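You operate a simulated robot arm through the tools that you are given. There is no shell and no other tool. Be economical: measure what you need, move in short steps, check, and stop when the job is done.

You run a simulated robot arm. Do the job below in one go: nothing can be reset, and whatever is moved stays where it is left.

## Task
Brush the brown shoe in the rest clean, then polish its toe brown.
Fine: clean with the shoe brush; put polish from the BROWN tin on with the orange cloth. Brush and cloth go back, lid back on; the BLACK tin stays shut. Set down upright: shoe brush. A coat counts when it lies all over at full strength: go over it till it gets no stronger. What is to be rubbed or washed off counts as gone when no trace of it is left.
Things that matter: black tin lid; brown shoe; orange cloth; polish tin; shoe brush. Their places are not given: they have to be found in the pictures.

The check looks at the end state, three seconds after you hand in, the way a careful person would. Anything else that was tipped, shoved, dropped, spilled or broken makes it a failure. A push-on lid holds only when it is set on centred and level and pressed home; a screw cap is set on level and turned clockwise until tight. Flat cloth is picked up by pressing the open fingertips on it (5 to 10 N) and closing them slowly along it; thin cloth reads only 2 to 8 mm in the jaws.

## Robot
A 7-joint arm with a two-finger parallel gripper, fixed in place. Base frame: the origin is at the foot of the arm, x ahead of it, y to its left, z up; the work surface is at about z = 0.47. Readings come in m, rad, newtons and seconds.
With the tool pointing down near the work surface it reaches from about 0.44 to 0.92 m from the base axis. Its first joint turns from -2.007 to 2.007 rad. Payload 3.91 kg.
Tool frame: the origin (TCP) lies between the finger pads and is the grasp point; the fingertips stand 0.03 m ahead of it; z points along the fingers, y is the line along which they close. Largest opening 0.11 m; finger width 0.02, thickness 0.01; the body of the gripper, 0.048 by 0.112 m, starts 0.055 m behind the TCP.
Orientation is that of the tool frame in the base frame, as a unit quaternion [w, x, y, z]. With the fingers straight down and closing along the base's y, the tool's x points along the base's -x, its y along +y and its z along -z.

## Interface
- The arm moves only by the tool nudge_tool. Its argument "increments" is text: rows parted by semicolons, each of 7 numbers parted by spaces: the shift along the base's x, y, z in cm, then the turn, a rotation vector about the base's x, y, z in rad, then the gripper command, from -1 (fully open) to 1 (shut), values between in proportion. In form: x y z ax ay az claw; .... A call has 1 to 10 rows; each row shifts and turns the commanded pose from where the row before left it. A row lasts 0.2 s, in which the tool goes at most 0.05 m and 0.15 rad; a call with a longer step from one row to the next is refused whole, and so is a gripper value outside its range. Where a pose cannot be reached the arm comes as near as it can. A force on the tool above 40 N (or 10 N above the force at the start of the call, whichever is more), or a blocked arm, ends the call early, and 0.2 s more pass. Each finger travels about 0.153 m/s and halts on what it meets, pressing with about 28 N; the grip force reading is that of the motor and also rises with nothing between the fingers. The clock runs only during rows and for 0.2 s after the last one: add rows that do not move to give the fingers time. It gives the time, the measured TCP pose, the force on the tool (base axes), the opening and the grip force at its end, in the units of the frame above (readings bear some noise), with the torque about the TCP (base axes, N m) and any sound that the robot's microphone picked up.
- Cameras (640 x 400 px; columns grow to the right, rows downward): "scene" is fixed at [0.3868, -0.5016, 1.0729]; the picture's right is [0.60, -0.80, 0.00], its down [-0.49, -0.37, -0.79] and it looks along [0.63, 0.47, -0.62] (base axes); focal length 343 px, centre (320, 200). "wrist" rides on the gripper at [0.072, 0.017, -0.103] in the tool frame; the picture's right is [-0.23, 0.97, 0.00], its down [-0.76, -0.18, -0.62] and it looks along [-0.61, -0.14, 0.78] (tool axes); focal length 222 px, centre (320, 200).
- get_image(camera): a new picture of that camera. No time passes.
- move_column(by): slides the trunk up (or, below 0, down) by that many m; the arm rides with it, the base frame stays. It gives what a move gives, with no picture.
- locate(camera, pixels): for up to 12 pixels [column, row] of the newest picture of that camera ("zoom" is the newest enlarged one), the place [x, y, z] in the base frame of the surface seen there, good to about 0.003 m, but the place of the scene camera against the robot may be out by one fixed shift of up to 0.018 m in any direction. No time passes.
- zoom(camera, box): a new picture of the part [left, top, right, bottom] of that camera's present view, enlarged. No time passes.
- job_done(): hands the job in; it is judged then, once.

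Keep the steps short. Do not move on a guess: measure, check each grasp and each placing, and mend mistakes. In all there are 80 turns and 38 pictures (those below and enlarged ones count). Leave the gripper open and the arm clear of the work at the hand-in unless told otherwise, and finish with a single line.

The tools are called after "Emit:" by a JSON object that holds its "name" and its "arguments". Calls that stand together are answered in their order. nudge_tool: Moves the arm, as the interface text tells. Its arguments: {"type":"object","properties":{"increments":{"type":"string"}},"required":["increments"]} The other tools are called the same way: move_column (by) slides the trunk up or down; get_image (camera) takes a picture; locate (camera, pixels) gives the place of the surface under pixels of a picture; zoom (camera, box) takes an enlarged picture of a part of a camera's view; job_done () hands the job in.

At the start:

```text
t: 0.0
eef_pos: [0.6651, 0.0351, 0.7967]
tcp_rot: [0.001, 0.0, 1.0, 0.001]
wrist_force: [-0.2, -0.3, 0.1]
moment: [0.03, 0.02, 0.03]
finger_gap: 0.1101
finger_force: 0.0
trunk travel left (down, up): [-0.45, 0.54]
```

scene: 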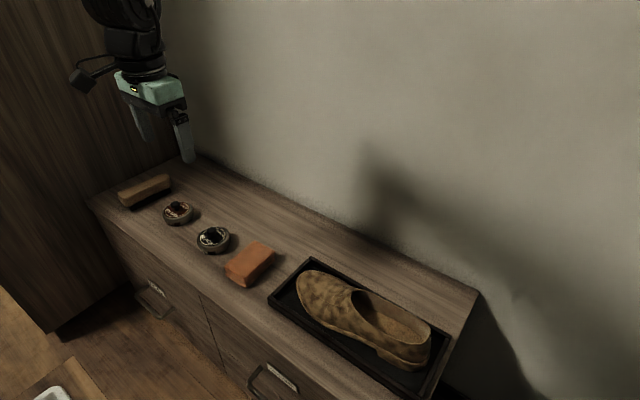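
wrist: 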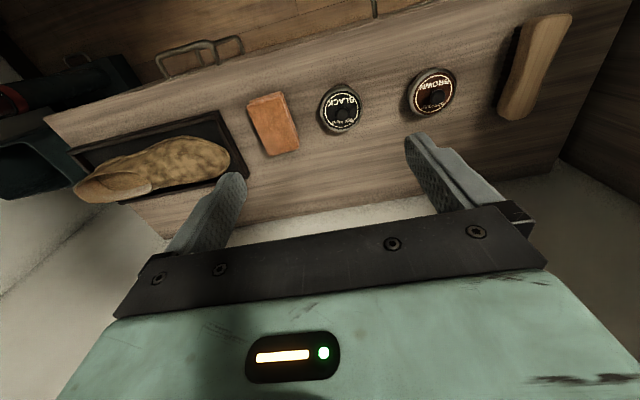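

I see brush (wrist 535,65), BROWN tin (432,92), BLACK tin (340,108), orange cloth (273,123), shoe (155,168). I'll measure them from the wrist camera and enlarge.

Emit:
{"name": "locate", "arguments": {"camera": "wrist", "pixels": [[553, 22], [520, 108], [535, 65], [432, 92], [432, 72], [432, 110], [340, 108], [273, 123], [258, 103], [290, 148], [215, 155], [100, 185]]}}

Emit:
{"name": "zoom", "arguments": {"camera": "wrist", "box": [380, 0, 600, 138]}}

Emit:
{"name": "zoom", "arguments": {"camera": "scene", "box": [90, 150, 290, 300]}}

Emit:
{"name": "zoom", "arguments": {"camera": "scene", "box": [250, 240, 490, 400]}}

```text
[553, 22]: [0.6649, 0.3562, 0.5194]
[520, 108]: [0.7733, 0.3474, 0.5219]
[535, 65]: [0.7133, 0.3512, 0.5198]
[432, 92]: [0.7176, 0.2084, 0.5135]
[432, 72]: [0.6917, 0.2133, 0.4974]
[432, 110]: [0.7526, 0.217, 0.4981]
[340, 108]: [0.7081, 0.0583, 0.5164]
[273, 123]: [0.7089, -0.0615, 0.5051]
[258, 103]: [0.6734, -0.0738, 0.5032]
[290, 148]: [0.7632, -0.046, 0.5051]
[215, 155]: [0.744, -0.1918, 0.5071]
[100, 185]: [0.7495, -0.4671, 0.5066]
```

```text
2.90 times, centred on (490, 69) of wrist
```

zoom: 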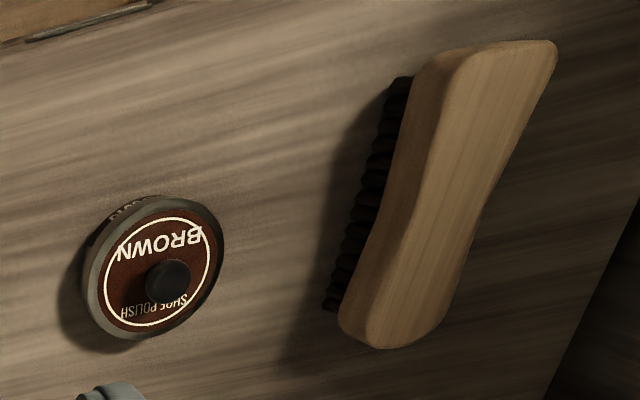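

```text
2.67 times, centred on (190, 225) of scene
```

zoom: 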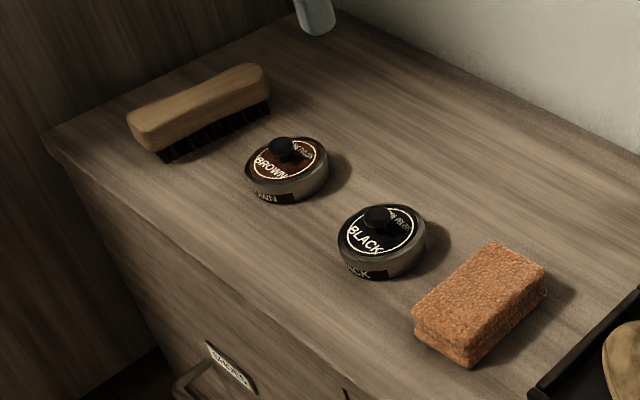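

```text
2.50 times, centred on (370, 320) of scene
```

zoom: 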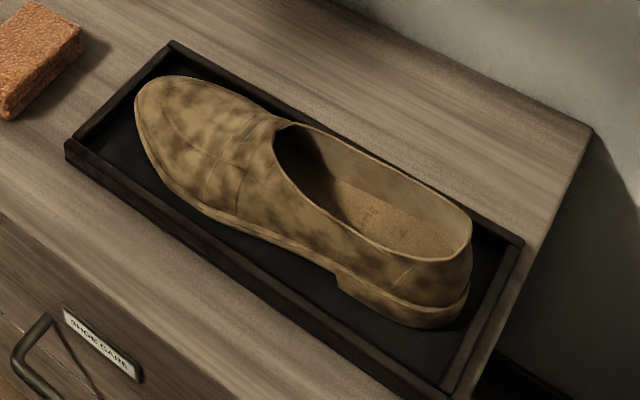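

Brush lies roughly along x at (0.715,0.352), top z≈0.52. Go above it, gripper open, and look with the wrist camera.

Emit:
{"name": "nudge_tool", "arguments": {"increments": "0.6 4.5 -1.5 0 0 0 -1; 0.6 4.5 -1.5 0 0 0 -1; 0.6 4.5 -1.5 0 0 0 -1; 0.6 4.5 -1.5 0 0 0 -1; 0.6 4.5 -1.5 0 0 0 -1; 0.6 4.5 -1.5 0 0 0 -1; 0.9 4.5 -2 0 0 0 -1; 0 0 0 0 0 0 -1"}}

Emit:
{"name": "get_image", "arguments": {"camera": "wrist"}}

```text
t: 1.8
eef_pos: [0.7091, 0.3533, 0.688]
tcp_rot: [0.0, 0.0, 1.0, 0.001]
wrist_force: [0.4, 0.0, 0.5]
moment: [0.01, -0.05, 0.04]
finger_gap: 0.1102
finger_force: 0.0
trunk travel left (down, up): [-0.45, 0.54]
```

```text
32 pictures are left
```

wrist: 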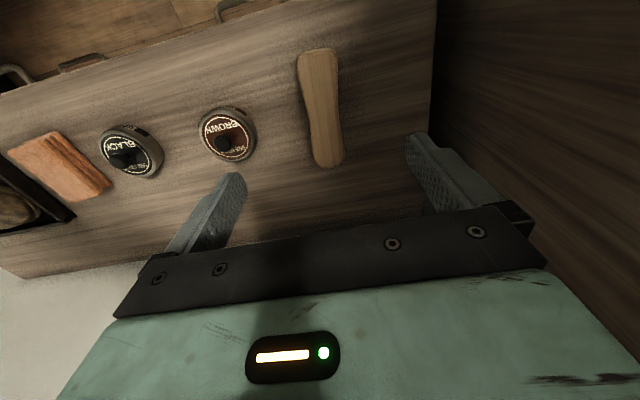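

Brush now seen from above (298..340, 50..165). Measure its edges and the neighbours.

Emit:
{"name": "locate", "arguments": {"camera": "wrist", "pixels": [[318, 52], [299, 60], [335, 58], [303, 85], [336, 88], [309, 115], [338, 120], [316, 155], [341, 150], [330, 163], [318, 90], [326, 140]]}}

Emit:
{"name": "locate", "arguments": {"camera": "wrist", "pixels": [[225, 140], [210, 115], [252, 130], [230, 160], [125, 160], [40, 140], [10, 155], [105, 190], [55, 133], [70, 195], [280, 110], [360, 110]]}}

```text
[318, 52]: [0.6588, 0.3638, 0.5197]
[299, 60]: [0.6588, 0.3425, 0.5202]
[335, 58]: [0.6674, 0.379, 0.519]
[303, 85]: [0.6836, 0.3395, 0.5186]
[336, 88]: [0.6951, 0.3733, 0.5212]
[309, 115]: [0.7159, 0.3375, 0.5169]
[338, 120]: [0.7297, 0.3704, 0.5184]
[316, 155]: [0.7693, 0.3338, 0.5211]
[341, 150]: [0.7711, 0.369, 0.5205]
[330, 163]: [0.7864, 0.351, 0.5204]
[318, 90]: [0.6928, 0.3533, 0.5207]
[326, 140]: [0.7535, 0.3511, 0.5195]
```

```text
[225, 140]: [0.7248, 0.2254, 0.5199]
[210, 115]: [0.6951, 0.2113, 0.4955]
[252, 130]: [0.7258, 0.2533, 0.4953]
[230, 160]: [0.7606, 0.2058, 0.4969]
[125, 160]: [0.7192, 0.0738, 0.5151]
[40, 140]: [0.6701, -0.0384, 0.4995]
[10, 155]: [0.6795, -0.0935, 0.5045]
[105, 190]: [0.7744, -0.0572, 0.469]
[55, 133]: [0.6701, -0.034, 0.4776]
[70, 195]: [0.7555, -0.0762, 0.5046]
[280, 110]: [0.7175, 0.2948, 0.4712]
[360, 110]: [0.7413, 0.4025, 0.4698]
```

Brush centre ≈(0.722,0.354), width ~3.6 cm, axis yaw ≈ -0.08 rad, top 0.520. Turn to match, descend to TCP z≈0.522 (tips on the wood above the bristles).

Emit:
{"name": "nudge_tool", "arguments": {"increments": "1.2 0.4 -3 0 0 -0.08 -1; 0 0 -4 0 0 0 -1; 0 0 -4 0 0 0 -1; 0 0 -3 0 0 0 -1; 0 0 -2.5 0 0 0 -1; 0 0 0 0 0 0 -1"}}

Emit:
{"name": "get_image", "arguments": {"camera": "wrist"}}

```text
t: 3.2
eef_pos: [0.7246, 0.3554, 0.5234]
tcp_rot: [0.0, 0.04, 0.999, 0.0]
wrist_force: [-0.5, 0.0, -0.1]
moment: [-0.01, -0.01, -0.01]
finger_gap: 0.1101
finger_force: 0.1
trunk travel left (down, up): [-0.45, 0.54]
```

```text
31 pictures are left
```

wrist: 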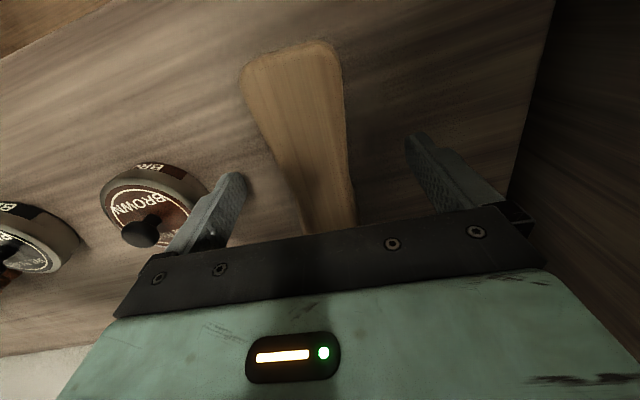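

Brush is centred between the fingers. Close.

Emit:
{"name": "nudge_tool", "arguments": {"increments": "0 0 0 0 0 0 0; 0 0 0 0 0 0 0.3; 0 0 0 0 0 0 0.6; 0 0 0 0 0 0 1; 0 0 0 0 0 0 1; 0 0 0 0 0 0 1"}}

```text
t: 4.6
eef_pos: [0.7239, 0.3553, 0.522]
tcp_rot: [0.0, 0.041, 0.999, 0.0]
wrist_force: [0.0, -0.4, -1.3]
moment: [0.02, 0.01, 0.03]
finger_gap: 0.0417
finger_force: 28.0
trunk travel left (down, up): [-0.45, 0.54]
```

Held (0.0417 m, 28 N). Lift and carry toward the shoe, high.

Emit:
{"name": "nudge_tool", "arguments": {"increments": "0 0 3 0 0 0 1; 0 0 4.5 0 0 0 1; 0 0 4.5 0 0 0 1; 0 -2 4 0 0 0 1; 0 -4.8 0 0 0 0 1; 0 -4.8 0 0 0 0 1; 0 -4.8 0 0 0 0 1; 0 -4.8 0 0 0 0 1; 0 -4.8 0 0 0 0 1; 0 -4.8 0 0 0 0 1"}}

Emit:
{"name": "nudge_tool", "arguments": {"increments": "0 -4.8 0 0 0 0 1; 0 -4.8 0 0 0 0 1; 0 -4.8 0 0 0 0 1; 0 -4.8 0 0 0 0 1; 0 -4.8 0 0 0 0 1; 0 -4 0 0 0 0 1; 0 0 0 0 0 0 1"}}

Emit:
{"name": "get_image", "arguments": {"camera": "wrist"}}

Emit:
{"name": "get_image", "arguments": {"camera": "scene"}}

```text
t: 6.8
eef_pos: [0.7252, 0.0473, 0.6819]
tcp_rot: [0.0, 0.04, 0.999, 0.0]
wrist_force: [1.1, 0.9, -1.1]
moment: [-0.01, 0.0, 0.02]
finger_gap: 0.0416
finger_force: 27.6
trunk travel left (down, up): [-0.45, 0.54]
```

```text
t: 8.4
eef_pos: [0.7262, -0.2351, 0.6787]
tcp_rot: [0.0, 0.04, 0.999, 0.0]
wrist_force: [1.2, -0.3, -1.8]
moment: [0.0, 0.01, 0.03]
finger_gap: 0.0414
finger_force: 27.7
trunk travel left (down, up): [-0.45, 0.54]
```

```text
30 pictures are left
```

wrist: 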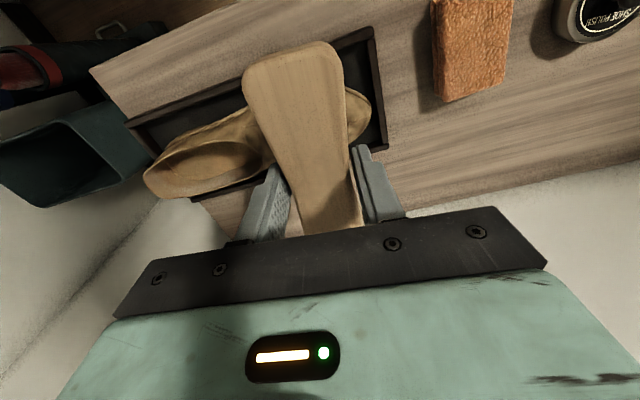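

```text
29 pictures are left
```

scene: 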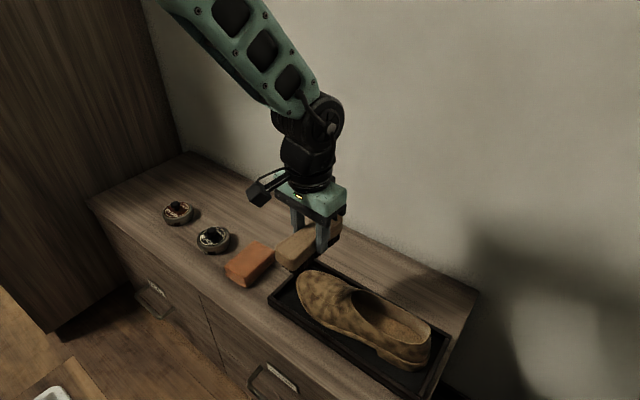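

Scene camera sees the shoe well; measure points on it, and calibrate against the tins/cloth seen by the wrist.

Emit:
{"name": "locate", "arguments": {"camera": "scene", "pixels": [[306, 272], [300, 285], [313, 285], [330, 280], [312, 305], [325, 300], [345, 300], [335, 315], [352, 322], [345, 330], [370, 335], [400, 355]]}}

Emit:
{"name": "locate", "arguments": {"camera": "scene", "pixels": [[177, 205], [213, 236], [248, 262], [425, 330], [410, 340], [425, 355], [390, 295], [310, 260], [270, 297], [290, 290], [360, 292], [418, 366]]}}

Emit:
{"name": "locate", "arguments": {"camera": "wrist", "pixels": [[472, 48], [432, 8], [512, 10], [440, 100], [500, 88], [365, 100], [355, 130], [230, 120], [180, 140], [150, 165], [370, 32], [382, 148]]}}

```text
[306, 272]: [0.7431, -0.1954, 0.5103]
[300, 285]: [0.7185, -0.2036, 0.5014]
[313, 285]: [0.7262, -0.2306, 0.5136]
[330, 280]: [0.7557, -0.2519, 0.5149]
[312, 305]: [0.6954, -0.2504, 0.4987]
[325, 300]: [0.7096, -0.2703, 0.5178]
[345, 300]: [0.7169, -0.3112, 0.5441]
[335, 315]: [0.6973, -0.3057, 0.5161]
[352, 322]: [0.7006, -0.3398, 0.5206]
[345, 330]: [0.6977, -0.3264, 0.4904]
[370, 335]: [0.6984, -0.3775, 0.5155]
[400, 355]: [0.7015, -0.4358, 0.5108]
```

```text
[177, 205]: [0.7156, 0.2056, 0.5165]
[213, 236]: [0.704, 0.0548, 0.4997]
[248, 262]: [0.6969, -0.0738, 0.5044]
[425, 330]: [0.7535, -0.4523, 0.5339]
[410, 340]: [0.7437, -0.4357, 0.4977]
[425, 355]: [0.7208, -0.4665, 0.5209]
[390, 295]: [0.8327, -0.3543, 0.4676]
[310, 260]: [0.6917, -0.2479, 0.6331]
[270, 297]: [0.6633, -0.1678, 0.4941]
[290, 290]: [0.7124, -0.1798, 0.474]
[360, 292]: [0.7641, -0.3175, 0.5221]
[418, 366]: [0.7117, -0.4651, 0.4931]
```

```text
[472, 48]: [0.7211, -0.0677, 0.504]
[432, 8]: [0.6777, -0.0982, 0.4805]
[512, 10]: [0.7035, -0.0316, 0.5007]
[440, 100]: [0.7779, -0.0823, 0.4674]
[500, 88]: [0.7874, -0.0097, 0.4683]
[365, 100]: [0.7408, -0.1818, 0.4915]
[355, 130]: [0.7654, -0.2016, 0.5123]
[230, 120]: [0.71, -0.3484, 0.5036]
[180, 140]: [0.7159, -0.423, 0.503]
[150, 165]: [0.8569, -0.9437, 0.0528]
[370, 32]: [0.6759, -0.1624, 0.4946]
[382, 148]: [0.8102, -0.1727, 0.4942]
```

Tray and shoe are yawed about -0.08 rad like the brush; toe top z≈0.515, so bristle contact is expected at TCP z≈0.57. Go over the toe and feel down slowly.

Emit:
{"name": "nudge_tool", "arguments": {"increments": "2.6 0.4 0 0 0 0 1; 0 0 -4 0 0 0 1; 0 0 -3 0 0 0 1; 0 0 -1.5 0 0 0 1; 0 0 -0.7 0 0 0 1; 0 0 -0.5 0 0 0 1; 0 0 -0.5 0 0 0 1; 0 0 -0.3 0 0 0 1; 0 0 -0.3 0 0 0 1; 0 0 0 0 0 0 1"}}

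```text
t: 10.6
eef_pos: [0.7482, -0.2283, 0.5734]
tcp_rot: [0.0, 0.041, 0.999, 0.0]
wrist_force: [0.2, -0.5, -1.6]
moment: [-0.04, 0.0, 0.01]
finger_gap: 0.0416
finger_force: 27.7
trunk travel left (down, up): [-0.45, 0.54]
```

Still free (force -1.6 N is the brush's weight). Feel further.

Emit:
{"name": "nudge_tool", "arguments": {"increments": "0 0 -0.2 0 0 0 1; 0 0 -0.2 0 0 0 1; 0 0 -0.2 0 0 0 1; 0 0 -0.2 0 0 0 1; 0 0 0 0 0 0 1"}}

Emit:
{"name": "zoom", "arguments": {"camera": "scene", "box": [220, 200, 460, 360]}}

```text
t: 11.8
eef_pos: [0.7504, -0.2283, 0.5672]
tcp_rot: [0.003, 0.039, 0.999, 0.0]
wrist_force: [1.5, 8.5, 30.1]
moment: [-0.06, -0.15, 0.01]
finger_gap: 0.0419
finger_force: 28.2
trunk travel left (down, up): [-0.45, 0.54]
```

```text
2.50 times, centred on (340, 280) of scene
```

zoom: 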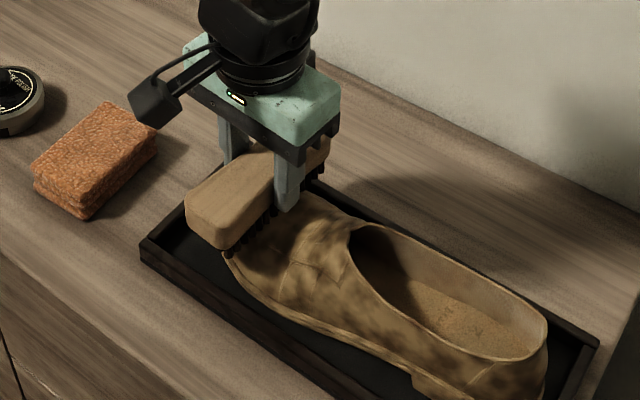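

Contact near TCP z 0.569, stiff, sloping toward the toe tip. Read the profile of the vamp from this enlarged picture so that I can tilt the brush along it.

Emit:
{"name": "locate", "arguments": {"camera": "zoom", "pixels": [[300, 225], [315, 228], [330, 228], [348, 230], [300, 245], [320, 250], [338, 262], [280, 260], [305, 275], [325, 290], [400, 310], [520, 320]]}}

Emit:
{"name": "locate", "arguments": {"camera": "zoom", "pixels": [[265, 275], [290, 300], [320, 320], [370, 345], [420, 365], [350, 320], [430, 340], [490, 350], [540, 350], [480, 380], [535, 385], [440, 250]]}}

Emit:
{"name": "locate", "arguments": {"camera": "zoom", "pixels": [[190, 195], [240, 215], [270, 160], [288, 205], [115, 105], [155, 150], [85, 190], [35, 160]]}}

```text
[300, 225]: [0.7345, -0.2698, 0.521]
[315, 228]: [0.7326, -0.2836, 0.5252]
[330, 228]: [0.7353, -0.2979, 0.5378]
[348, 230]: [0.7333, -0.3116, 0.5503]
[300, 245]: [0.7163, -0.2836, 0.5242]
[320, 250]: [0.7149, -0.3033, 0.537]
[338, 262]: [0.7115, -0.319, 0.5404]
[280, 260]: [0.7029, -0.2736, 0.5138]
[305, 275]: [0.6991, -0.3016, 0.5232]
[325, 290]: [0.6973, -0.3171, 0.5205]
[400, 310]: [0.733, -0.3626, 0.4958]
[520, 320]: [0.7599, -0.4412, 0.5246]
```

```text
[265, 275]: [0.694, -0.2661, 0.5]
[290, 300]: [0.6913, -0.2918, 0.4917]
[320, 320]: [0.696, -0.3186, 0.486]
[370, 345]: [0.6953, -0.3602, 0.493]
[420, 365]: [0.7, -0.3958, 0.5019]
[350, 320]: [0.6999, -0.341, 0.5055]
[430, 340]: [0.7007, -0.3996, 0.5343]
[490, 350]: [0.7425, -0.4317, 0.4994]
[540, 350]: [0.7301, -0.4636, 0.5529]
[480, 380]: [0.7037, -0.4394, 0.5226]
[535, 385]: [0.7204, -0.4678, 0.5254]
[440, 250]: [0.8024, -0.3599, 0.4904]
```

```text
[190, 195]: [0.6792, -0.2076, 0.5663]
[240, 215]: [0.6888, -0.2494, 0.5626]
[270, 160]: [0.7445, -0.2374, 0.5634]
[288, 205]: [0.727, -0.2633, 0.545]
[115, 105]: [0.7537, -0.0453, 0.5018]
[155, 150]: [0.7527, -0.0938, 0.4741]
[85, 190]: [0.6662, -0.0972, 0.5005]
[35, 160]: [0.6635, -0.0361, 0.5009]
```

Scene offset ≈(+0.009,+0.004,0). The toe has ~0.17 rad slope. Tilt the brush -0.17 about its length, shift toward the tip, and ease down.

Emit:
{"name": "nudge_tool", "arguments": {"increments": "0 0 0.8 0 0 0 1; 0 1.8 0 -0.1 0.008 0 1; 0 0 0 -0.07 0.005 0 1; 0 0 -0.5 0 0 0 1; 0 0 -0.3 0 0 0 1; 0 0 -0.2 0 0 0 1; 0 0 -0.2 0 0 0 1; 0 0 0 0 0 0 1"}}

```text
t: 13.6
eef_pos: [0.7497, -0.2117, 0.5634]
tcp_rot: [-0.002, 0.04, 0.996, -0.085]
wrist_force: [0.3, 0.6, 11.5]
moment: [0.17, 0.0, 0.0]
finger_gap: 0.0419
finger_force: 28.0
trunk travel left (down, up): [-0.45, 0.54]
```

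~13 N. Stroke back 5 cm and forward along the slope.

Emit:
{"name": "nudge_tool", "arguments": {"increments": "-0.08 -1 0.15 0 0 0 1; -0.08 -1 0.15 0 0 0 1; -0.08 -1 0.17 0 0 0 1; -0.08 -1 0.2 0 0 0 1; 0.08 1 -0.2 0 0 0 1; 0.08 1 -0.17 0 0 0 1; 0.08 1 -0.15 0 0 0 1; 0.08 1 -0.15 0 0 0 1; 0 0 0 0 0 0 1"}}

Emit:
{"name": "zoom", "arguments": {"camera": "scene", "box": [220, 220, 460, 380]}}

```text
t: 14.5
eef_pos: [0.7485, -0.2338, 0.5676]
tcp_rot: [-0.001, 0.036, 0.996, -0.08]
wrist_force: [-4.2, 10.2, 13.1]
moment: [0.11, 0.18, -0.08]
finger_gap: 0.0418
finger_force: 27.8
trunk travel left (down, up): [-0.45, 0.54]
stopped in row 4: the force on the tool passed its limit at 45 N (the readings are from after the stop); the commanded pose is now the measured one
```

```text
2.50 times, centred on (340, 300) of scene
```

zoom: 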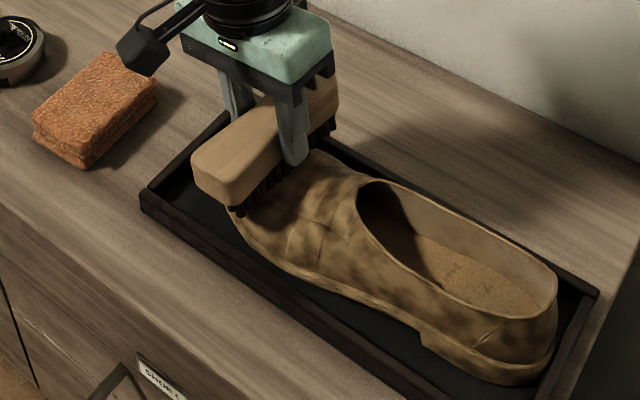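

Force hit 45 N; slope rises faster than I assumed. Lift off and see whether the toe got cleaner.

Emit:
{"name": "nudge_tool", "arguments": {"increments": "0 0 3 0 0 0 1; 0 4 2 0 0 0 1; 0 4 0 0 0 0 1; 0 0 0 0 0 0 1"}}

Emit:
{"name": "zoom", "arguments": {"camera": "scene", "box": [250, 240, 460, 380]}}

```text
t: 15.5
eef_pos: [0.7489, -0.1542, 0.6171]
tcp_rot: [-0.003, 0.037, 0.996, -0.081]
wrist_force: [-0.7, 0.0, -2.1]
moment: [-0.02, -0.02, 0.0]
finger_gap: 0.0417
finger_force: 28.1
trunk travel left (down, up): [-0.45, 0.54]
```

```text
2.86 times, centred on (355, 310) of scene
```

zoom: 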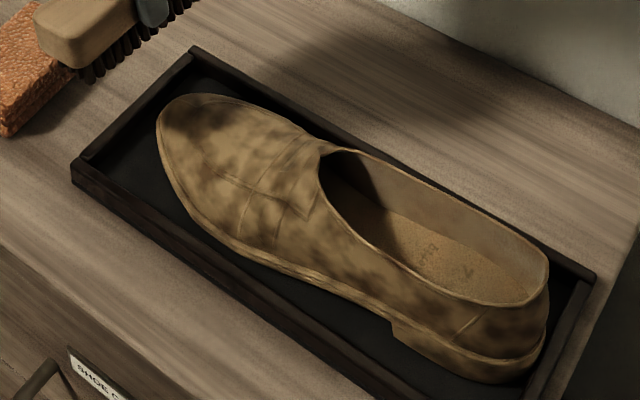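

The centre band is paler, so brushing works where bristles touch. Map the toe/vamp surface finely to follow it.

Emit:
{"name": "locate", "arguments": {"camera": "zoom", "pixels": [[180, 98], [210, 100], [240, 105], [270, 120], [300, 138], [320, 150], [170, 120], [200, 125], [230, 135], [260, 150], [290, 165], [312, 185]]}}

Emit:
{"name": "locate", "arguments": {"camera": "zoom", "pixels": [[165, 145], [190, 155], [220, 170], [250, 185], [280, 200], [308, 215], [175, 175], [200, 195], [235, 215], [265, 235], [300, 255], [340, 245]]}}

Emit:
{"name": "locate", "arguments": {"camera": "zoom", "pixels": [[190, 205], [230, 240], [380, 285], [380, 260], [440, 320], [440, 300], [500, 340], [500, 310], [540, 330], [540, 300], [430, 195], [500, 235]]}}

```text
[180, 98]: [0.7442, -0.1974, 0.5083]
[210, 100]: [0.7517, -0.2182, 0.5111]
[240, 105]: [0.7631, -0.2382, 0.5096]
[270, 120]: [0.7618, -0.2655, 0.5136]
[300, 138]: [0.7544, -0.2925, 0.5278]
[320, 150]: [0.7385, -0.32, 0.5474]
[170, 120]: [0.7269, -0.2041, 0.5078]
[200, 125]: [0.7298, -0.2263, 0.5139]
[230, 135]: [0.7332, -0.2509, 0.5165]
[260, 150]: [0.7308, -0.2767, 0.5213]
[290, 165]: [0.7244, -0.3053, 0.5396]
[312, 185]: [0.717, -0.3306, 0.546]
```

```text
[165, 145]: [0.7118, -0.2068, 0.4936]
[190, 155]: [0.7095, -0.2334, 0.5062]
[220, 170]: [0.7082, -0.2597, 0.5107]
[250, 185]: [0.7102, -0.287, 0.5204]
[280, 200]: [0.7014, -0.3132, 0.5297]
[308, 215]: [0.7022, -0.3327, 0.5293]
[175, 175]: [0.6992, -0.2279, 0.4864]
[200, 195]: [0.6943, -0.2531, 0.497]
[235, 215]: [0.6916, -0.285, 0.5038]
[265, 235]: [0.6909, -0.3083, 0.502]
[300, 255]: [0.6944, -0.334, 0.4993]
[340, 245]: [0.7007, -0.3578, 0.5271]
```

```text
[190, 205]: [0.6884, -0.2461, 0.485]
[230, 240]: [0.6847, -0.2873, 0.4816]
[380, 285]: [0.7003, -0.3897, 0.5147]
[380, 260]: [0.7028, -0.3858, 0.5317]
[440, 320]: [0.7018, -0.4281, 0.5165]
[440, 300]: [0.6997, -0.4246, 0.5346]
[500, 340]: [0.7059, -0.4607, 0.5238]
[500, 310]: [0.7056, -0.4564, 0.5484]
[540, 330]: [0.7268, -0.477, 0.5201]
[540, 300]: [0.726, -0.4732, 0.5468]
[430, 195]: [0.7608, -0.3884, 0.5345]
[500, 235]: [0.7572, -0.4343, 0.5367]
```

Shoe model is good (toe ridge: y -0.19→z 0.505, -0.245→0.518, tongue rising after -0.27). Stroke along the toe midline following slope, tip to vamp.

Emit:
{"name": "nudge_tool", "arguments": {"increments": "0.1 -2.6 -2.2 -0.1 0.008 0 1; 0 0 -2 -0.09 0.007 0 1; 0 0 -1.4 0 0 0 1; 0 0 -0.7 0 0 0 1; -0.06 -0.8 0.25 0.05 -0.004 0 1; -0.06 -0.8 0.2 0.05 -0.004 0 1; -0.06 -0.8 0.2 0.04 -0.003 0 1; -0.06 -0.8 0.2 0.04 -0.003 0 1; -0.09 -1.1 0.22 -0.015 0.001 0 1; -0.09 -1.1 0.23 -0.015 0.001 0 1"}}

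Emit:
{"name": "nudge_tool", "arguments": {"increments": "-0.06 -0.8 0.15 -0.05 0.004 0 1; -0.06 -0.8 0.15 -0.05 0.004 0 1; -0.04 -0.45 0.25 -0.1 0.008 0 1; -0.04 -0.45 0.25 -0.1 0.008 0 1; 0.04 0.45 -0.25 0.1 -0.008 0 1; 0.04 0.45 -0.25 0.1 -0.008 0 1; 0.06 0.8 -0.15 0.05 -0.004 0 1; 0.06 0.8 -0.15 0.05 -0.004 0 1; 0.09 1.1 -0.23 0.015 -0.001 0 1; 0.09 1.1 -0.22 0.015 -0.001 0 1"}}

```text
t: 17.7
eef_pos: [0.744, -0.2322, 0.5661]
tcp_rot: [-0.003, 0.035, 0.994, -0.1]
wrist_force: [-0.6, 28.0, 12.6]
moment: [0.88, -0.01, 0.12]
finger_gap: 0.0418
finger_force: 28.3
trunk travel left (down, up): [-0.45, 0.54]
```

```text
t: 18.2
eef_pos: [0.7459, -0.2384, 0.5674]
tcp_rot: [-0.003, 0.034, 0.991, -0.126]
wrist_force: [-3.7, 10.0, 11.7]
moment: [0.14, 0.13, -0.06]
finger_gap: 0.0417
finger_force: 27.6
trunk travel left (down, up): [-0.45, 0.54]
stopped in row 2: the force on the tool passed its limit at 44 N (the readings are from after the stop); the commanded pose is now the measured one
```

Drag force too big moving uphill. Lift off and look at what happened.

Emit:
{"name": "nudge_tool", "arguments": {"increments": "0 0.8 2 0 0 0 1; 0 4 3 0 0 0 1; 0 4.5 0 0 0 0 1; 0 0 0 0 0 0 1"}}

Emit:
{"name": "zoom", "arguments": {"camera": "scene", "box": [250, 240, 460, 380]}}

```text
t: 19.2
eef_pos: [0.7473, -0.1478, 0.6181]
tcp_rot: [-0.003, 0.034, 0.991, -0.127]
wrist_force: [0.4, -0.4, -1.6]
moment: [-0.02, -0.01, 0.01]
finger_gap: 0.0414
finger_force: 27.6
trunk travel left (down, up): [-0.45, 0.54]
```

```text
2.86 times, centred on (355, 310) of scene
```

zoom: 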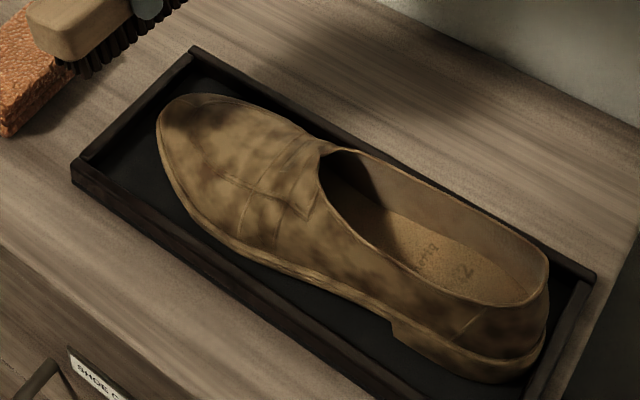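

Dirt fades gradually with rubbing. Sliding along the brush's own length (x) avoids the slope trouble; do that at several stations on the toe.

Emit:
{"name": "nudge_tool", "arguments": {"increments": "0 -2.6 -2.8 0 0 0 1; 0 -2.5 -2.4 0 0 0 1; 0 0 -0.6 0 0 0 1; 2.5 -0.2 0 0 0 0 1; -2.5 0.2 0 0 0 0 1; -2.5 0.2 0 0 0 0 1; 2.5 -0.2 0 0 0 0 1; 2.5 -0.2 0 0 0 0 1; -2.5 0.2 0 0 0 0 1; -2.5 0.2 0 0 0 0 1"}}

Emit:
{"name": "nudge_tool", "arguments": {"increments": "2.5 -1 0.2 0.04 -0.003 0 1; 2.5 -1 0.15 0.03 -0.002 0 1; -2.5 0.2 0 0 0 0 1; -2.5 0.2 0 0 0 0 1; 2.5 -1 0.2 0 0 0 1; 2.5 -1.1 0.22 -0.02 0.002 0 1; -2.5 0.2 0 0 0 0 1; -2.5 0.2 0 0 0 0 1; 2.5 -0.2 0 0 0 0 1; 0 0 0 0 0 0 1"}}

```text
t: 21.4
eef_pos: [0.7205, -0.1958, 0.5602]
tcp_rot: [-0.002, 0.034, 0.991, -0.127]
wrist_force: [2.5, 1.2, 2.2]
moment: [0.08, -0.2, 0.03]
finger_gap: 0.0417
finger_force: 27.8
trunk travel left (down, up): [-0.45, 0.54]
```

```text
t: 23.6
eef_pos: [0.7476, -0.2311, 0.567]
tcp_rot: [-0.003, 0.034, 0.994, -0.102]
wrist_force: [0.6, 0.1, -1.3]
moment: [-0.01, 0.0, 0.0]
finger_gap: 0.0415
finger_force: 28.3
trunk travel left (down, up): [-0.45, 0.54]
```

At this station contact was lost; press 2–3 mm lower and repeat.

Emit:
{"name": "nudge_tool", "arguments": {"increments": "0 0 -0.2 0 0 0 1; 0 0 -0.15 0 0 0 1; 2 -0.15 0 0 0 0 1; -2 0.15 0 0 0 0 1; -2 0.15 0 0 0 0 1; 2 -0.15 0 0 0 0 1; 0 0 0 0 0 0 1"}}

```text
t: 25.2
eef_pos: [0.743, -0.2302, 0.5655]
tcp_rot: [-0.004, 0.034, 0.994, -0.102]
wrist_force: [-15.5, 10.7, 20.1]
moment: [0.13, 0.57, -0.17]
finger_gap: 0.0417
finger_force: 28.1
trunk travel left (down, up): [-0.45, 0.54]
```

Good 20 N contact. Continue rubbing across, stepping toward the tip at this pressure.

Emit:
{"name": "nudge_tool", "arguments": {"increments": "2.5 -0.2 0 0 0 0 1; -2.5 0.2 0 0 0 0 1; -2.5 0.2 0 0 0 0 1; 2.5 0.8 -0.17 0 0 0 1; 2.5 0.8 -0.17 0.03 -0.002 0 1; -2.5 0.2 0 0 0 0 1; -2.5 0.2 0 0 0 0 1; 2.5 -0.2 0 0 0 0 1; 2.5 -0.2 0 0 0 0 1; -2.5 0.2 0 0 0 0 1"}}

Emit:
{"name": "nudge_tool", "arguments": {"increments": "-2.5 0.8 -0.17 -0.04 0.003 0 1; 2.5 0.7 -0.17 -0.04 0.003 0 1; 2.5 -0.2 0 0 0 0 1; -2.5 0.2 0 0 0 0 1; -2.5 0.2 0 0 0 0 1; 2.5 0.5 -0.2 -0.05 0.004 0 1; 2.5 0.5 -0.2 -0.05 0.004 0 1; -2.5 0.2 0 0 0 0 1; -2.5 0.2 0 0 0 0 1; 2.5 -0.2 0 0 0 0 1"}}

Emit:
{"name": "nudge_tool", "arguments": {"increments": "0 1 3 0 0 0 1; 0 4 2.5 0 0 0 1; 0 3 0 0 0 0 1; 0 0 0 0 0 0 1"}}

Emit:
{"name": "zoom", "arguments": {"camera": "scene", "box": [250, 240, 460, 380]}}

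```text
t: 27.4
eef_pos: [0.7463, -0.211, 0.5595]
tcp_rot: [-0.002, 0.033, 0.996, -0.087]
wrist_force: [0.6, 0.4, 0.1]
moment: [-0.01, -0.01, -0.02]
finger_gap: 0.0415
finger_force: 28.4
trunk travel left (down, up): [-0.45, 0.54]
```

```text
t: 29.6
eef_pos: [0.7451, -0.1826, 0.5531]
tcp_rot: [-0.008, 0.034, 0.984, -0.177]
wrist_force: [-12.9, 6.9, 13.8]
moment: [0.19, 0.5, -0.1]
finger_gap: 0.0416
finger_force: 27.9
trunk travel left (down, up): [-0.45, 0.54]
```

```text
t: 30.6
eef_pos: [0.7452, -0.0997, 0.6071]
tcp_rot: [-0.005, 0.034, 0.984, -0.177]
wrist_force: [1.5, 0.5, 0.1]
moment: [0.01, 0.02, -0.01]
finger_gap: 0.0417
finger_force: 27.7
trunk travel left (down, up): [-0.45, 0.54]
```

```text
2.86 times, centred on (355, 310) of scene
```

zoom: 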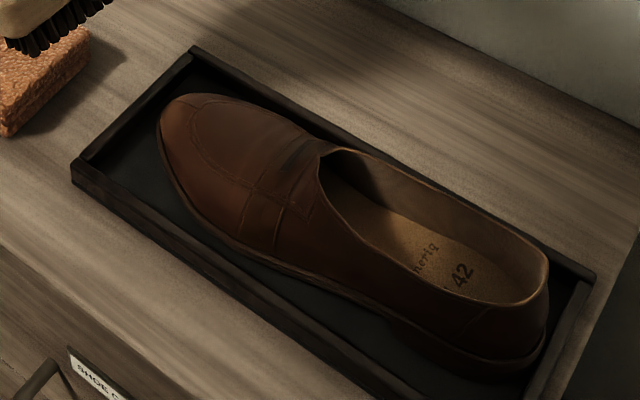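

The whole shoe came clean. Verify with a closer view before returning the brush.

Emit:
{"name": "zoom", "arguments": {"camera": "scene", "box": [290, 260, 440, 374]}}

```text
3.51 times, centred on (365, 317) of scene
```

zoom: 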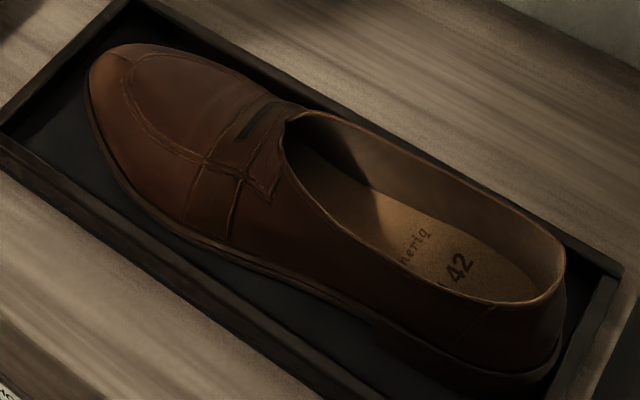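

Looks clean; a few more passes for safety so no trace is left.

Emit:
{"name": "nudge_tool", "arguments": {"increments": "0 -4 0 0.09 -0.007 0 1; 0 -4 -1 0.09 -0.007 0 1; 0 -3.1 -2.5 0 0 0 1; 0 0 -1.3 0 0 0 1; 2.5 -0.2 0 0 0 0 1; -2.5 0.2 0 0 0 0 1; -2.5 0.2 0 0 0 0 1; 2.5 -0.2 0 0 0 0 1; 2.5 -1 0.2 0 0 0 1; -2.5 -0.7 0.15 0 0 0 1"}}

Emit:
{"name": "nudge_tool", "arguments": {"increments": "-2.5 0.2 0 0 0 0 1; 2.5 -0.2 0 0 0 0 1; 0 1 3 0.06 -0.005 0 1; 0 3 4.5 0.06 -0.005 0 1; 0 4 4.5 0.05 -0.004 0 1; 0 4.5 0 0 0 0 1; 0 4.5 0 0 0 0 1; 0 4.5 0 0 0 0 1; 0 0 0 0 0 0 1"}}

Emit:
{"name": "zoom", "arguments": {"camera": "scene", "box": [290, 260, 440, 374]}}

```text
t: 32.8
eef_pos: [0.7448, -0.2296, 0.566]
tcp_rot: [-0.002, 0.033, 0.996, -0.087]
wrist_force: [0.0, 0.0, -1.6]
moment: [0.02, 0.02, -0.03]
finger_gap: 0.0419
finger_force: 28.2
trunk travel left (down, up): [-0.45, 0.54]
```

```text
refused: row 4 steps farther than a row can; nothing moved
```

```text
3.51 times, centred on (365, 317) of scene
```

zoom: 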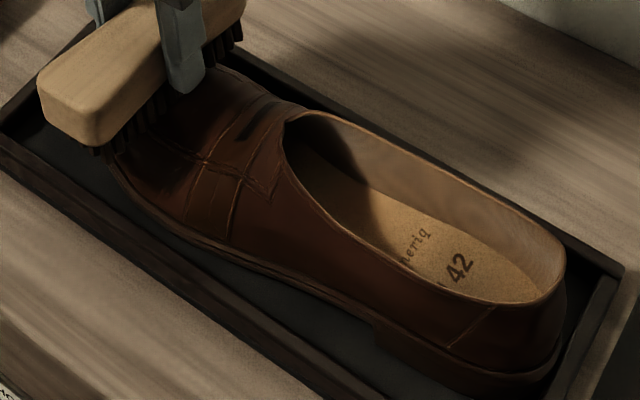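

Clean. Carry the brush back: lift, level out, and travel to its home.

Emit:
{"name": "nudge_tool", "arguments": {"increments": "0 1 3 0.06 -0.005 0 1; 0 1 4.5 0.06 -0.005 0 1; 0 2 4.2 0.053 -0.004 -0.016 1; 0 4.9 0 0 0 0 1; 0 4.9 0 0 0 0 1; 0 4.9 0 0 0 0 1; 0 4.9 0 0 0 0 1; 0 4.9 0 0 0 0 1; 0 4.9 0 0 0 0 1; 0 4.9 0 0 0 0 1"}}

Emit:
{"name": "nudge_tool", "arguments": {"increments": "-0.6 4.5 0 0 0 0 1; -0.6 4.5 0 0 0 0 1; -0.6 4.5 0 0 0 0 1; -0.6 4.5 0 0 0 0 1; 0 0 0 0 0 0 1; 0 0 0 0 0 0 1"}}

Emit:
{"name": "get_image", "arguments": {"camera": "wrist"}}

Emit:
{"name": "zoom", "arguments": {"camera": "scene", "box": [80, 80, 280, 240]}}

```text
t: 35.0
eef_pos: [0.7447, 0.1575, 0.6797]
tcp_rot: [0.001, 0.044, 0.999, -0.001]
wrist_force: [-0.3, 0.5, -0.8]
moment: [0.04, 0.04, 0.01]
finger_gap: 0.0416
finger_force: 28.1
trunk travel left (down, up): [-0.45, 0.54]
```

```text
t: 36.4
eef_pos: [0.7234, 0.3324, 0.6794]
tcp_rot: [0.002, 0.042, 0.999, -0.001]
wrist_force: [0.0, 0.1, -1.2]
moment: [0.01, 0.05, 0.02]
finger_gap: 0.0417
finger_force: 28.0
trunk travel left (down, up): [-0.45, 0.54]
```

```text
21 pictures are left
```

wrist: 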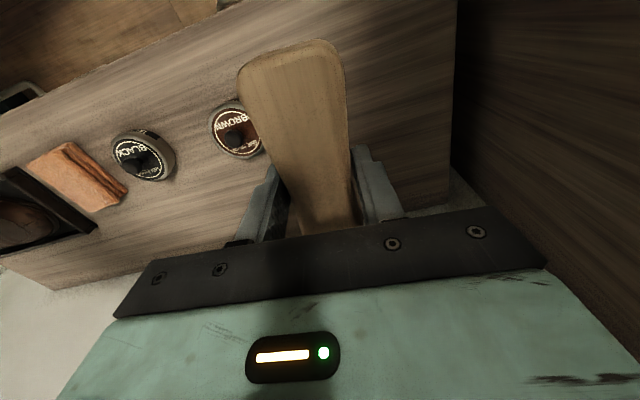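

```text
2.50 times, centred on (180, 160) of scene
```

zoom: 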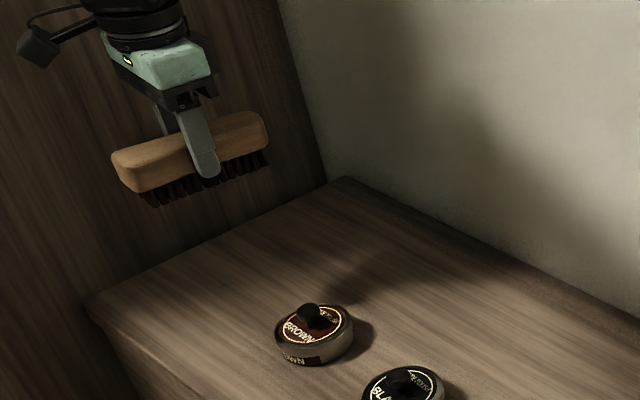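

Check how level the brush sits in the grip.

Emit:
{"name": "locate", "arguments": {"camera": "wrist", "pixels": [[292, 55], [250, 85], [335, 80], [298, 110], [305, 160], [315, 205], [284, 160], [345, 160]]}}

```text
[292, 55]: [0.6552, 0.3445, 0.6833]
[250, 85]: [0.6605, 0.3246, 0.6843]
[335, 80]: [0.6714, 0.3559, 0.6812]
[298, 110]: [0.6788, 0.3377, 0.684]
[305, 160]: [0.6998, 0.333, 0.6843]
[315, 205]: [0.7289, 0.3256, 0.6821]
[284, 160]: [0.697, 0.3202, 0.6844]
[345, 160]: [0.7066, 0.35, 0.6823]
```

Level, though slid ~5 mm up in the grip. Lower at home and feel for the table.

Emit:
{"name": "nudge_tool", "arguments": {"increments": "0 2.2 -3 0 0 0 1; 0 0 -4.5 0 0 0 1; 0 0 -4.5 0 0 0 1; 0 0 -2.8 0 0 0 1; 0 0 -0.6 0 0 0 1; 0 0 -0.3 0 0 0 1; 0 0 -0.3 0 0 0 1; 0 0 0 0 0 0 1"}}

```text
t: 38.2
eef_pos: [0.7238, 0.3547, 0.5213]
tcp_rot: [0.002, 0.044, 0.999, -0.001]
wrist_force: [-0.4, -0.3, -1.6]
moment: [-0.03, -0.03, 0.01]
finger_gap: 0.0417
finger_force: 27.8
trunk travel left (down, up): [-0.45, 0.54]
```

Emit:
{"name": "nudge_tool", "arguments": {"increments": "0 0 -0.2 0 0 0 1; 0 0 -0.2 0 0 0 1; 0 0 -0.2 0 0 0 1; 0 0 0 0 0 0 1"}}

```text
t: 39.2
eef_pos: [0.7221, 0.3565, 0.5167]
tcp_rot: [0.002, 0.043, 0.999, 0.0]
wrist_force: [-2.6, -2.4, 12.8]
moment: [-0.21, -0.74, -0.12]
finger_gap: 0.0416
finger_force: 27.9
trunk travel left (down, up): [-0.45, 0.54]
```

Bristles touch the table (12.8 N). Back off 1 mm, open slowly, rise straight up.

Emit:
{"name": "nudge_tool", "arguments": {"increments": "0 0 0.1 0 0 0 1; 0 0 0 0 0 0 0.4; 0 0 0 0 0 0 0.1; 0 0 0 0 0 0 -0.3; 0 0 0 0 0 0 -0.7; 0 0 0 0 0 0 -1; 0 0 2 0 0 0 -1; 0 0 4 0 0 0 -1; 0 0 4.5 0 0 0 -1; 0 0 4.5 0 0 0 -1"}}

Emit:
{"name": "nudge_tool", "arguments": {"increments": "0 -4.5 0 0 0 0 -1; 0 -4.5 0 0 0 0 -1; 0 -3.5 0 0 0 0 -1; 0 0 0 0 0 0 -1; 0 0 0 0 0 0 -1"}}

Emit:
{"name": "get_image", "arguments": {"camera": "wrist"}}

```text
t: 41.4
eef_pos: [0.7263, 0.3549, 0.6645]
tcp_rot: [0.001, 0.042, 0.999, -0.001]
wrist_force: [-0.3, -0.2, -1.2]
moment: [0.05, 0.03, 0.01]
finger_gap: 0.1101
finger_force: 0.0
trunk travel left (down, up): [-0.45, 0.54]
```

```text
t: 42.6
eef_pos: [0.7252, 0.2288, 0.6677]
tcp_rot: [0.002, 0.042, 0.999, -0.001]
wrist_force: [-0.3, 0.3, -1.1]
moment: [-0.02, -0.02, -0.02]
finger_gap: 0.11
finger_force: 0.1
trunk travel left (down, up): [-0.45, 0.54]
```

```text
19 pictures are left
```

wrist: 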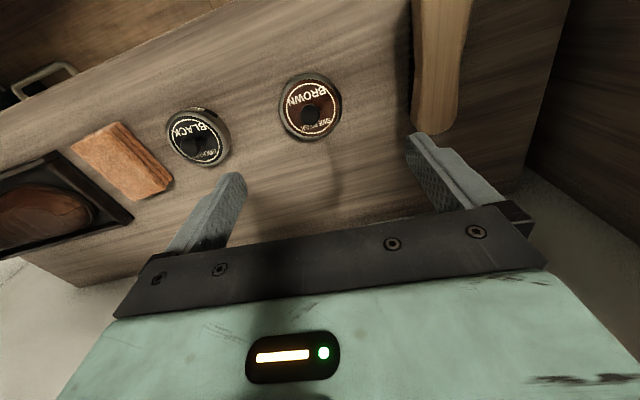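

Brush stands home. Measure the BROWN tin and lid knob, plus brush.

Emit:
{"name": "zoom", "arguments": {"camera": "wrist", "box": [260, 50, 380, 160]}}

Emit:
{"name": "locate", "arguments": {"camera": "wrist", "pixels": [[311, 116], [311, 74], [280, 100], [341, 105], [312, 140], [309, 82], [290, 105], [332, 105], [311, 130], [440, 60], [420, 120], [455, 125]]}}

```text
3.64 times, centred on (320, 105) of wrist
```

zoom: 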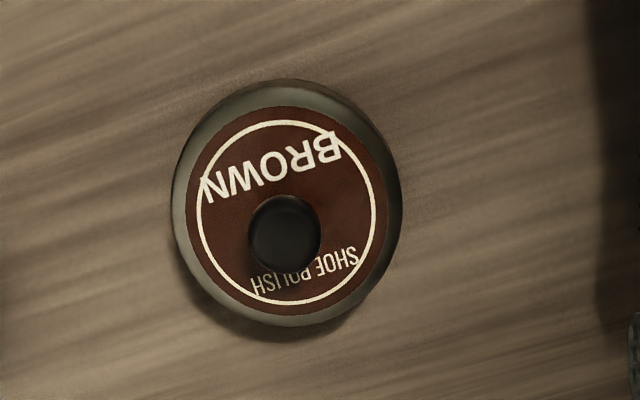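

```text
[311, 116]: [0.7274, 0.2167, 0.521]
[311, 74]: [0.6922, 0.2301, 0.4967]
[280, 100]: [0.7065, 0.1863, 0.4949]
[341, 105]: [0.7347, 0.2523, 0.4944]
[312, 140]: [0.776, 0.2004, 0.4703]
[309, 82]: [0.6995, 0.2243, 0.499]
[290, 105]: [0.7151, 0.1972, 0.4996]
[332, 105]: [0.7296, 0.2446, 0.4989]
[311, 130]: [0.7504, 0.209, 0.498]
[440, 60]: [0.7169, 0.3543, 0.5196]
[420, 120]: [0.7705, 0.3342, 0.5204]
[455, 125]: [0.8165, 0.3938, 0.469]
```

Emit:
{"name": "locate", "arguments": {"camera": "zoom", "pixels": [[287, 118], [195, 211], [383, 211], [287, 306], [285, 235], [255, 230], [315, 230], [285, 210], [285, 262], [172, 205], [400, 215], [285, 82]]}}

```text
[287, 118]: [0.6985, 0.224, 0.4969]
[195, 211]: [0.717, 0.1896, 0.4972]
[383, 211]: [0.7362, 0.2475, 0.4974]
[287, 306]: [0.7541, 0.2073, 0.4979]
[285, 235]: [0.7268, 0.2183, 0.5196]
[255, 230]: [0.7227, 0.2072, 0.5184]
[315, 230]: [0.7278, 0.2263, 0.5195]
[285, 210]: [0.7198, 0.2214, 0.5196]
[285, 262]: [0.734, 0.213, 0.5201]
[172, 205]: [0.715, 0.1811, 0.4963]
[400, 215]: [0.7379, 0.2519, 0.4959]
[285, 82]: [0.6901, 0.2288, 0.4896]
```

Lid knob at ≈(0.7265,0.2175), top 0.520, lid face 0.498, knob Ø~2 cm. Check for a free spot for the lid (behind, around (0.80,0.14)) and descend over the knob, fingers part-open.

Emit:
{"name": "locate", "arguments": {"camera": "wrist", "pixels": [[230, 160], [250, 170], [260, 200], [270, 225], [340, 200], [300, 170], [230, 250], [60, 280]]}}

Emit:
{"name": "nudge_tool", "arguments": {"increments": "0.1 -1.1 -3 0 0 0 -0.4; 0 0 -4 0 0 0 -0.4; 0 0 -3.5 0 0 0 -0.4; 0 0 -1.5 0 0 0 -0.4; 0 0 0 0 0 0 -0.4; 0 0 0 0 0 0 -0.4"}}

Emit:
{"name": "get_image", "arguments": {"camera": "wrist"}}

```text
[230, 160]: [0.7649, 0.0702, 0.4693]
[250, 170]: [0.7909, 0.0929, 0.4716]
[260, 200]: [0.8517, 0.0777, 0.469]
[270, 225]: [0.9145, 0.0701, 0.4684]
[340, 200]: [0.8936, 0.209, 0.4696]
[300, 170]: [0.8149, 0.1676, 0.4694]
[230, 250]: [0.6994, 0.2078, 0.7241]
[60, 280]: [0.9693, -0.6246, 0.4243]
```

```text
t: 44.0
eef_pos: [0.7233, 0.218, 0.5464]
tcp_rot: [0.002, 0.043, 0.999, -0.002]
wrist_force: [-0.4, -0.1, 0.4]
moment: [0.0, 0.03, 0.0]
finger_gap: 0.0768
finger_force: 0.0
trunk travel left (down, up): [-0.45, 0.54]
```

```text
17 pictures are left
```

wrist: 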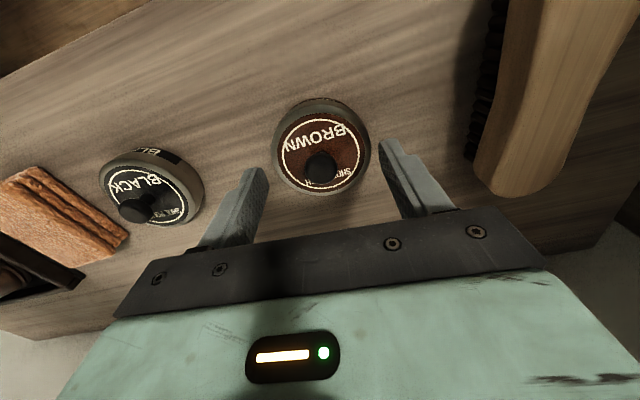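

Emit:
{"name": "locate", "arguments": {"camera": "wrist", "pixels": [[320, 163], [307, 165], [333, 165], [320, 155], [320, 175], [280, 150], [360, 150], [316, 118]]}}

```text
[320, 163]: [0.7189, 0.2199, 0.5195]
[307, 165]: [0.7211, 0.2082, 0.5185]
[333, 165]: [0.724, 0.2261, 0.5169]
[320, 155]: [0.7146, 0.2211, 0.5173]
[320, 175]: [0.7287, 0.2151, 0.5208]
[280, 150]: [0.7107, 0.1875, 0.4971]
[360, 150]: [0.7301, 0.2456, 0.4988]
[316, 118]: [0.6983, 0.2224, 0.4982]
```

Knob is under the TCP. Descend so tips sit just above the lid face (TCP ≈0.531) and close.

Emit:
{"name": "nudge_tool", "arguments": {"increments": "0.1 -0.05 -0.8 0 0 0 -0.4; 0 0 -0.7 0 0 0 -0.4; 0 0 0 0 0 0 -0.1; 0 0 0 0 0 0 0.3; 0 0 0 0 0 0 0.6; 0 0 0 0 0 0 1; 0 0 0 0 0 0 1; 0 0 0 0 0 0 1"}}

```text
t: 45.8
eef_pos: [0.7225, 0.2174, 0.532]
tcp_rot: [0.002, 0.043, 0.999, -0.002]
wrist_force: [-1.0, 0.1, 0.0]
moment: [-0.05, 0.02, 0.0]
finger_gap: 0.0212
finger_force: 27.8
trunk travel left (down, up): [-0.45, 0.54]
heard: snap
```

Knob held (21 mm). Lift slowly and see if the lid comes off.

Emit:
{"name": "nudge_tool", "arguments": {"increments": "0 0 0.2 0 0 0 1; 0 0 0.3 0 0 0 1; 0 0 0.5 0 0 0 1; 0 0 1 0 0 0 1; 0 0 2 0 0 0 1; 0 0 0 0 0 0 1"}}

Emit:
{"name": "zoom", "arguments": {"camera": "scene", "box": [110, 130, 270, 270]}}

```text
t: 47.2
eef_pos: [0.7237, 0.2189, 0.5714]
tcp_rot: [0.002, 0.043, 0.999, -0.001]
wrist_force: [0.4, -0.5, -0.4]
moment: [-0.02, 0.03, 0.0]
finger_gap: 0.0211
finger_force: 27.9
trunk travel left (down, up): [-0.45, 0.54]
```

```text
2.86 times, centred on (190, 200) of scene
```

zoom: 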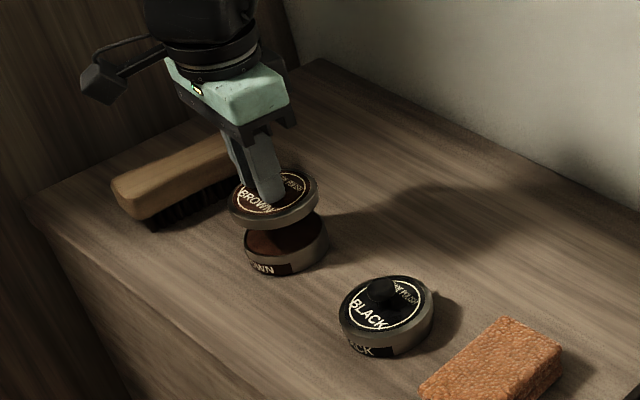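

Lid is off, tin stayed. Set the lid down behind, at about (0.835,0.218).

Emit:
{"name": "nudge_tool", "arguments": {"increments": "2 0 1.5 0 0 0 1; 4.5 0 0 0 0 0 1; 4.7 0 0 0 0 0 1; 0 0 -2.5 0 0 0 1; 0 0 -2 0 0 0 1; 0 0 -0.6 0 0 0 1; 0 0 -0.3 0 0 0 1; 0 0 -0.3 0 0 0 1; 0 0 0 0 0 0 1"}}

```text
t: 49.2
eef_pos: [0.8355, 0.2201, 0.5293]
tcp_rot: [0.002, 0.043, 0.999, -0.001]
wrist_force: [-0.1, 0.1, 0.6]
moment: [0.02, 0.0, 0.03]
finger_gap: 0.0212
finger_force: 27.9
trunk travel left (down, up): [-0.45, 0.54]
```

Emit:
{"name": "nudge_tool", "arguments": {"increments": "0 0 -0.3 0 0 0 1; 0 0 -0.3 0 0 0 1; 0 0 -0.25 0 0 0 1; 0 0 -0.25 0 0 0 1; 0 0 0 0 0 0 1"}}

```text
t: 50.4
eef_pos: [0.8351, 0.2188, 0.5189]
tcp_rot: [0.002, 0.043, 0.999, -0.001]
wrist_force: [-0.9, -0.6, -1.0]
moment: [0.02, 0.02, 0.01]
finger_gap: 0.0211
finger_force: 27.9
trunk travel left (down, up): [-0.45, 0.54]
```

Emit:
{"name": "nudge_tool", "arguments": {"increments": "0 0 -0.2 0 0 0 1; 0 0 -0.2 0 0 0 1; 0 0 -0.2 0 0 0 1; 0 0 0 0 0 0 1"}}

```text
t: 51.4
eef_pos: [0.8354, 0.2202, 0.5158]
tcp_rot: [0.005, 0.043, 0.999, 0.0]
wrist_force: [-8.1, -6.1, 31.6]
moment: [-0.13, 0.09, -0.08]
finger_gap: 0.0213
finger_force: 28.0
trunk travel left (down, up): [-0.45, 0.54]
```

Lid on table. Ease off, release, rise, and go over the orange cloth.

Emit:
{"name": "nudge_tool", "arguments": {"increments": "0 0 0.25 0 0 0 1; 0 0 0 0 0 0 0.7; 0 0 0 0 0 0 0.4; 0 0 0 0 0 0 0; 0 0 0 0 0 0 -0.4; 0 0 2 0 0 0 -0.4; 0 0 4.5 0 0 0 -0.4; 0 0 4.5 0 0 0 -0.4; -3 -3 2 0 0 0 -1; -3 -4 0 0 0 0 -1"}}

Emit:
{"name": "nudge_tool", "arguments": {"increments": "-3 -4 0 0 0 0 -1; -2.5 -4 0 0 0 0 -1; 0 -4.5 0 0 0 0 -1; 0 -4.5 0 0 0 0 -1; 0 -4.5 0 0 0 0 -1; 0 0 0 0 0 0 -1; 0 0 0 0 0 0 -1"}}

Emit:
{"name": "get_image", "arguments": {"camera": "wrist"}}

```text
t: 53.6
eef_pos: [0.7774, 0.1508, 0.6429]
tcp_rot: [0.002, 0.042, 0.999, 0.0]
wrist_force: [-0.6, 0.0, -0.6]
moment: [-0.03, 0.01, 0.02]
finger_gap: 0.1099
finger_force: 0.1
trunk travel left (down, up): [-0.45, 0.54]
```

```text
t: 55.2
eef_pos: [0.7203, -0.0631, 0.6427]
tcp_rot: [0.002, 0.043, 0.999, -0.001]
wrist_force: [1.0, -0.4, 1.1]
moment: [0.03, -0.06, -0.04]
finger_gap: 0.1102
finger_force: 0.1
trunk travel left (down, up): [-0.45, 0.54]
```

```text
15 pictures are left
```

wrist: 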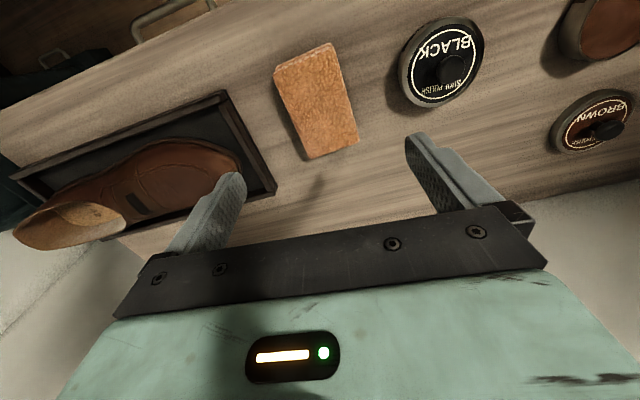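

Lid lies level. Measure the cloth corners.

Emit:
{"name": "locate", "arguments": {"camera": "wrist", "pixels": [[278, 72], [332, 46], [308, 152], [355, 140], [316, 100], [290, 110], [342, 92], [305, 60], [332, 145], [600, 128], [606, 35]]}}

```text
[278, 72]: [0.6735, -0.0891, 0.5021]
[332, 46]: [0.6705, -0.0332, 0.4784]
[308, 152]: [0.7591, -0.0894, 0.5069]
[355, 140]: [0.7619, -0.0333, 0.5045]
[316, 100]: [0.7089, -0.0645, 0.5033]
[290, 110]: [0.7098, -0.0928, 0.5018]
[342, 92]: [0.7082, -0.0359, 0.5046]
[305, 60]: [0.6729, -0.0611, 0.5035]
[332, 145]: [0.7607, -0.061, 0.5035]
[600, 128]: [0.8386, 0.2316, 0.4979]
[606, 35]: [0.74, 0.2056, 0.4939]
```

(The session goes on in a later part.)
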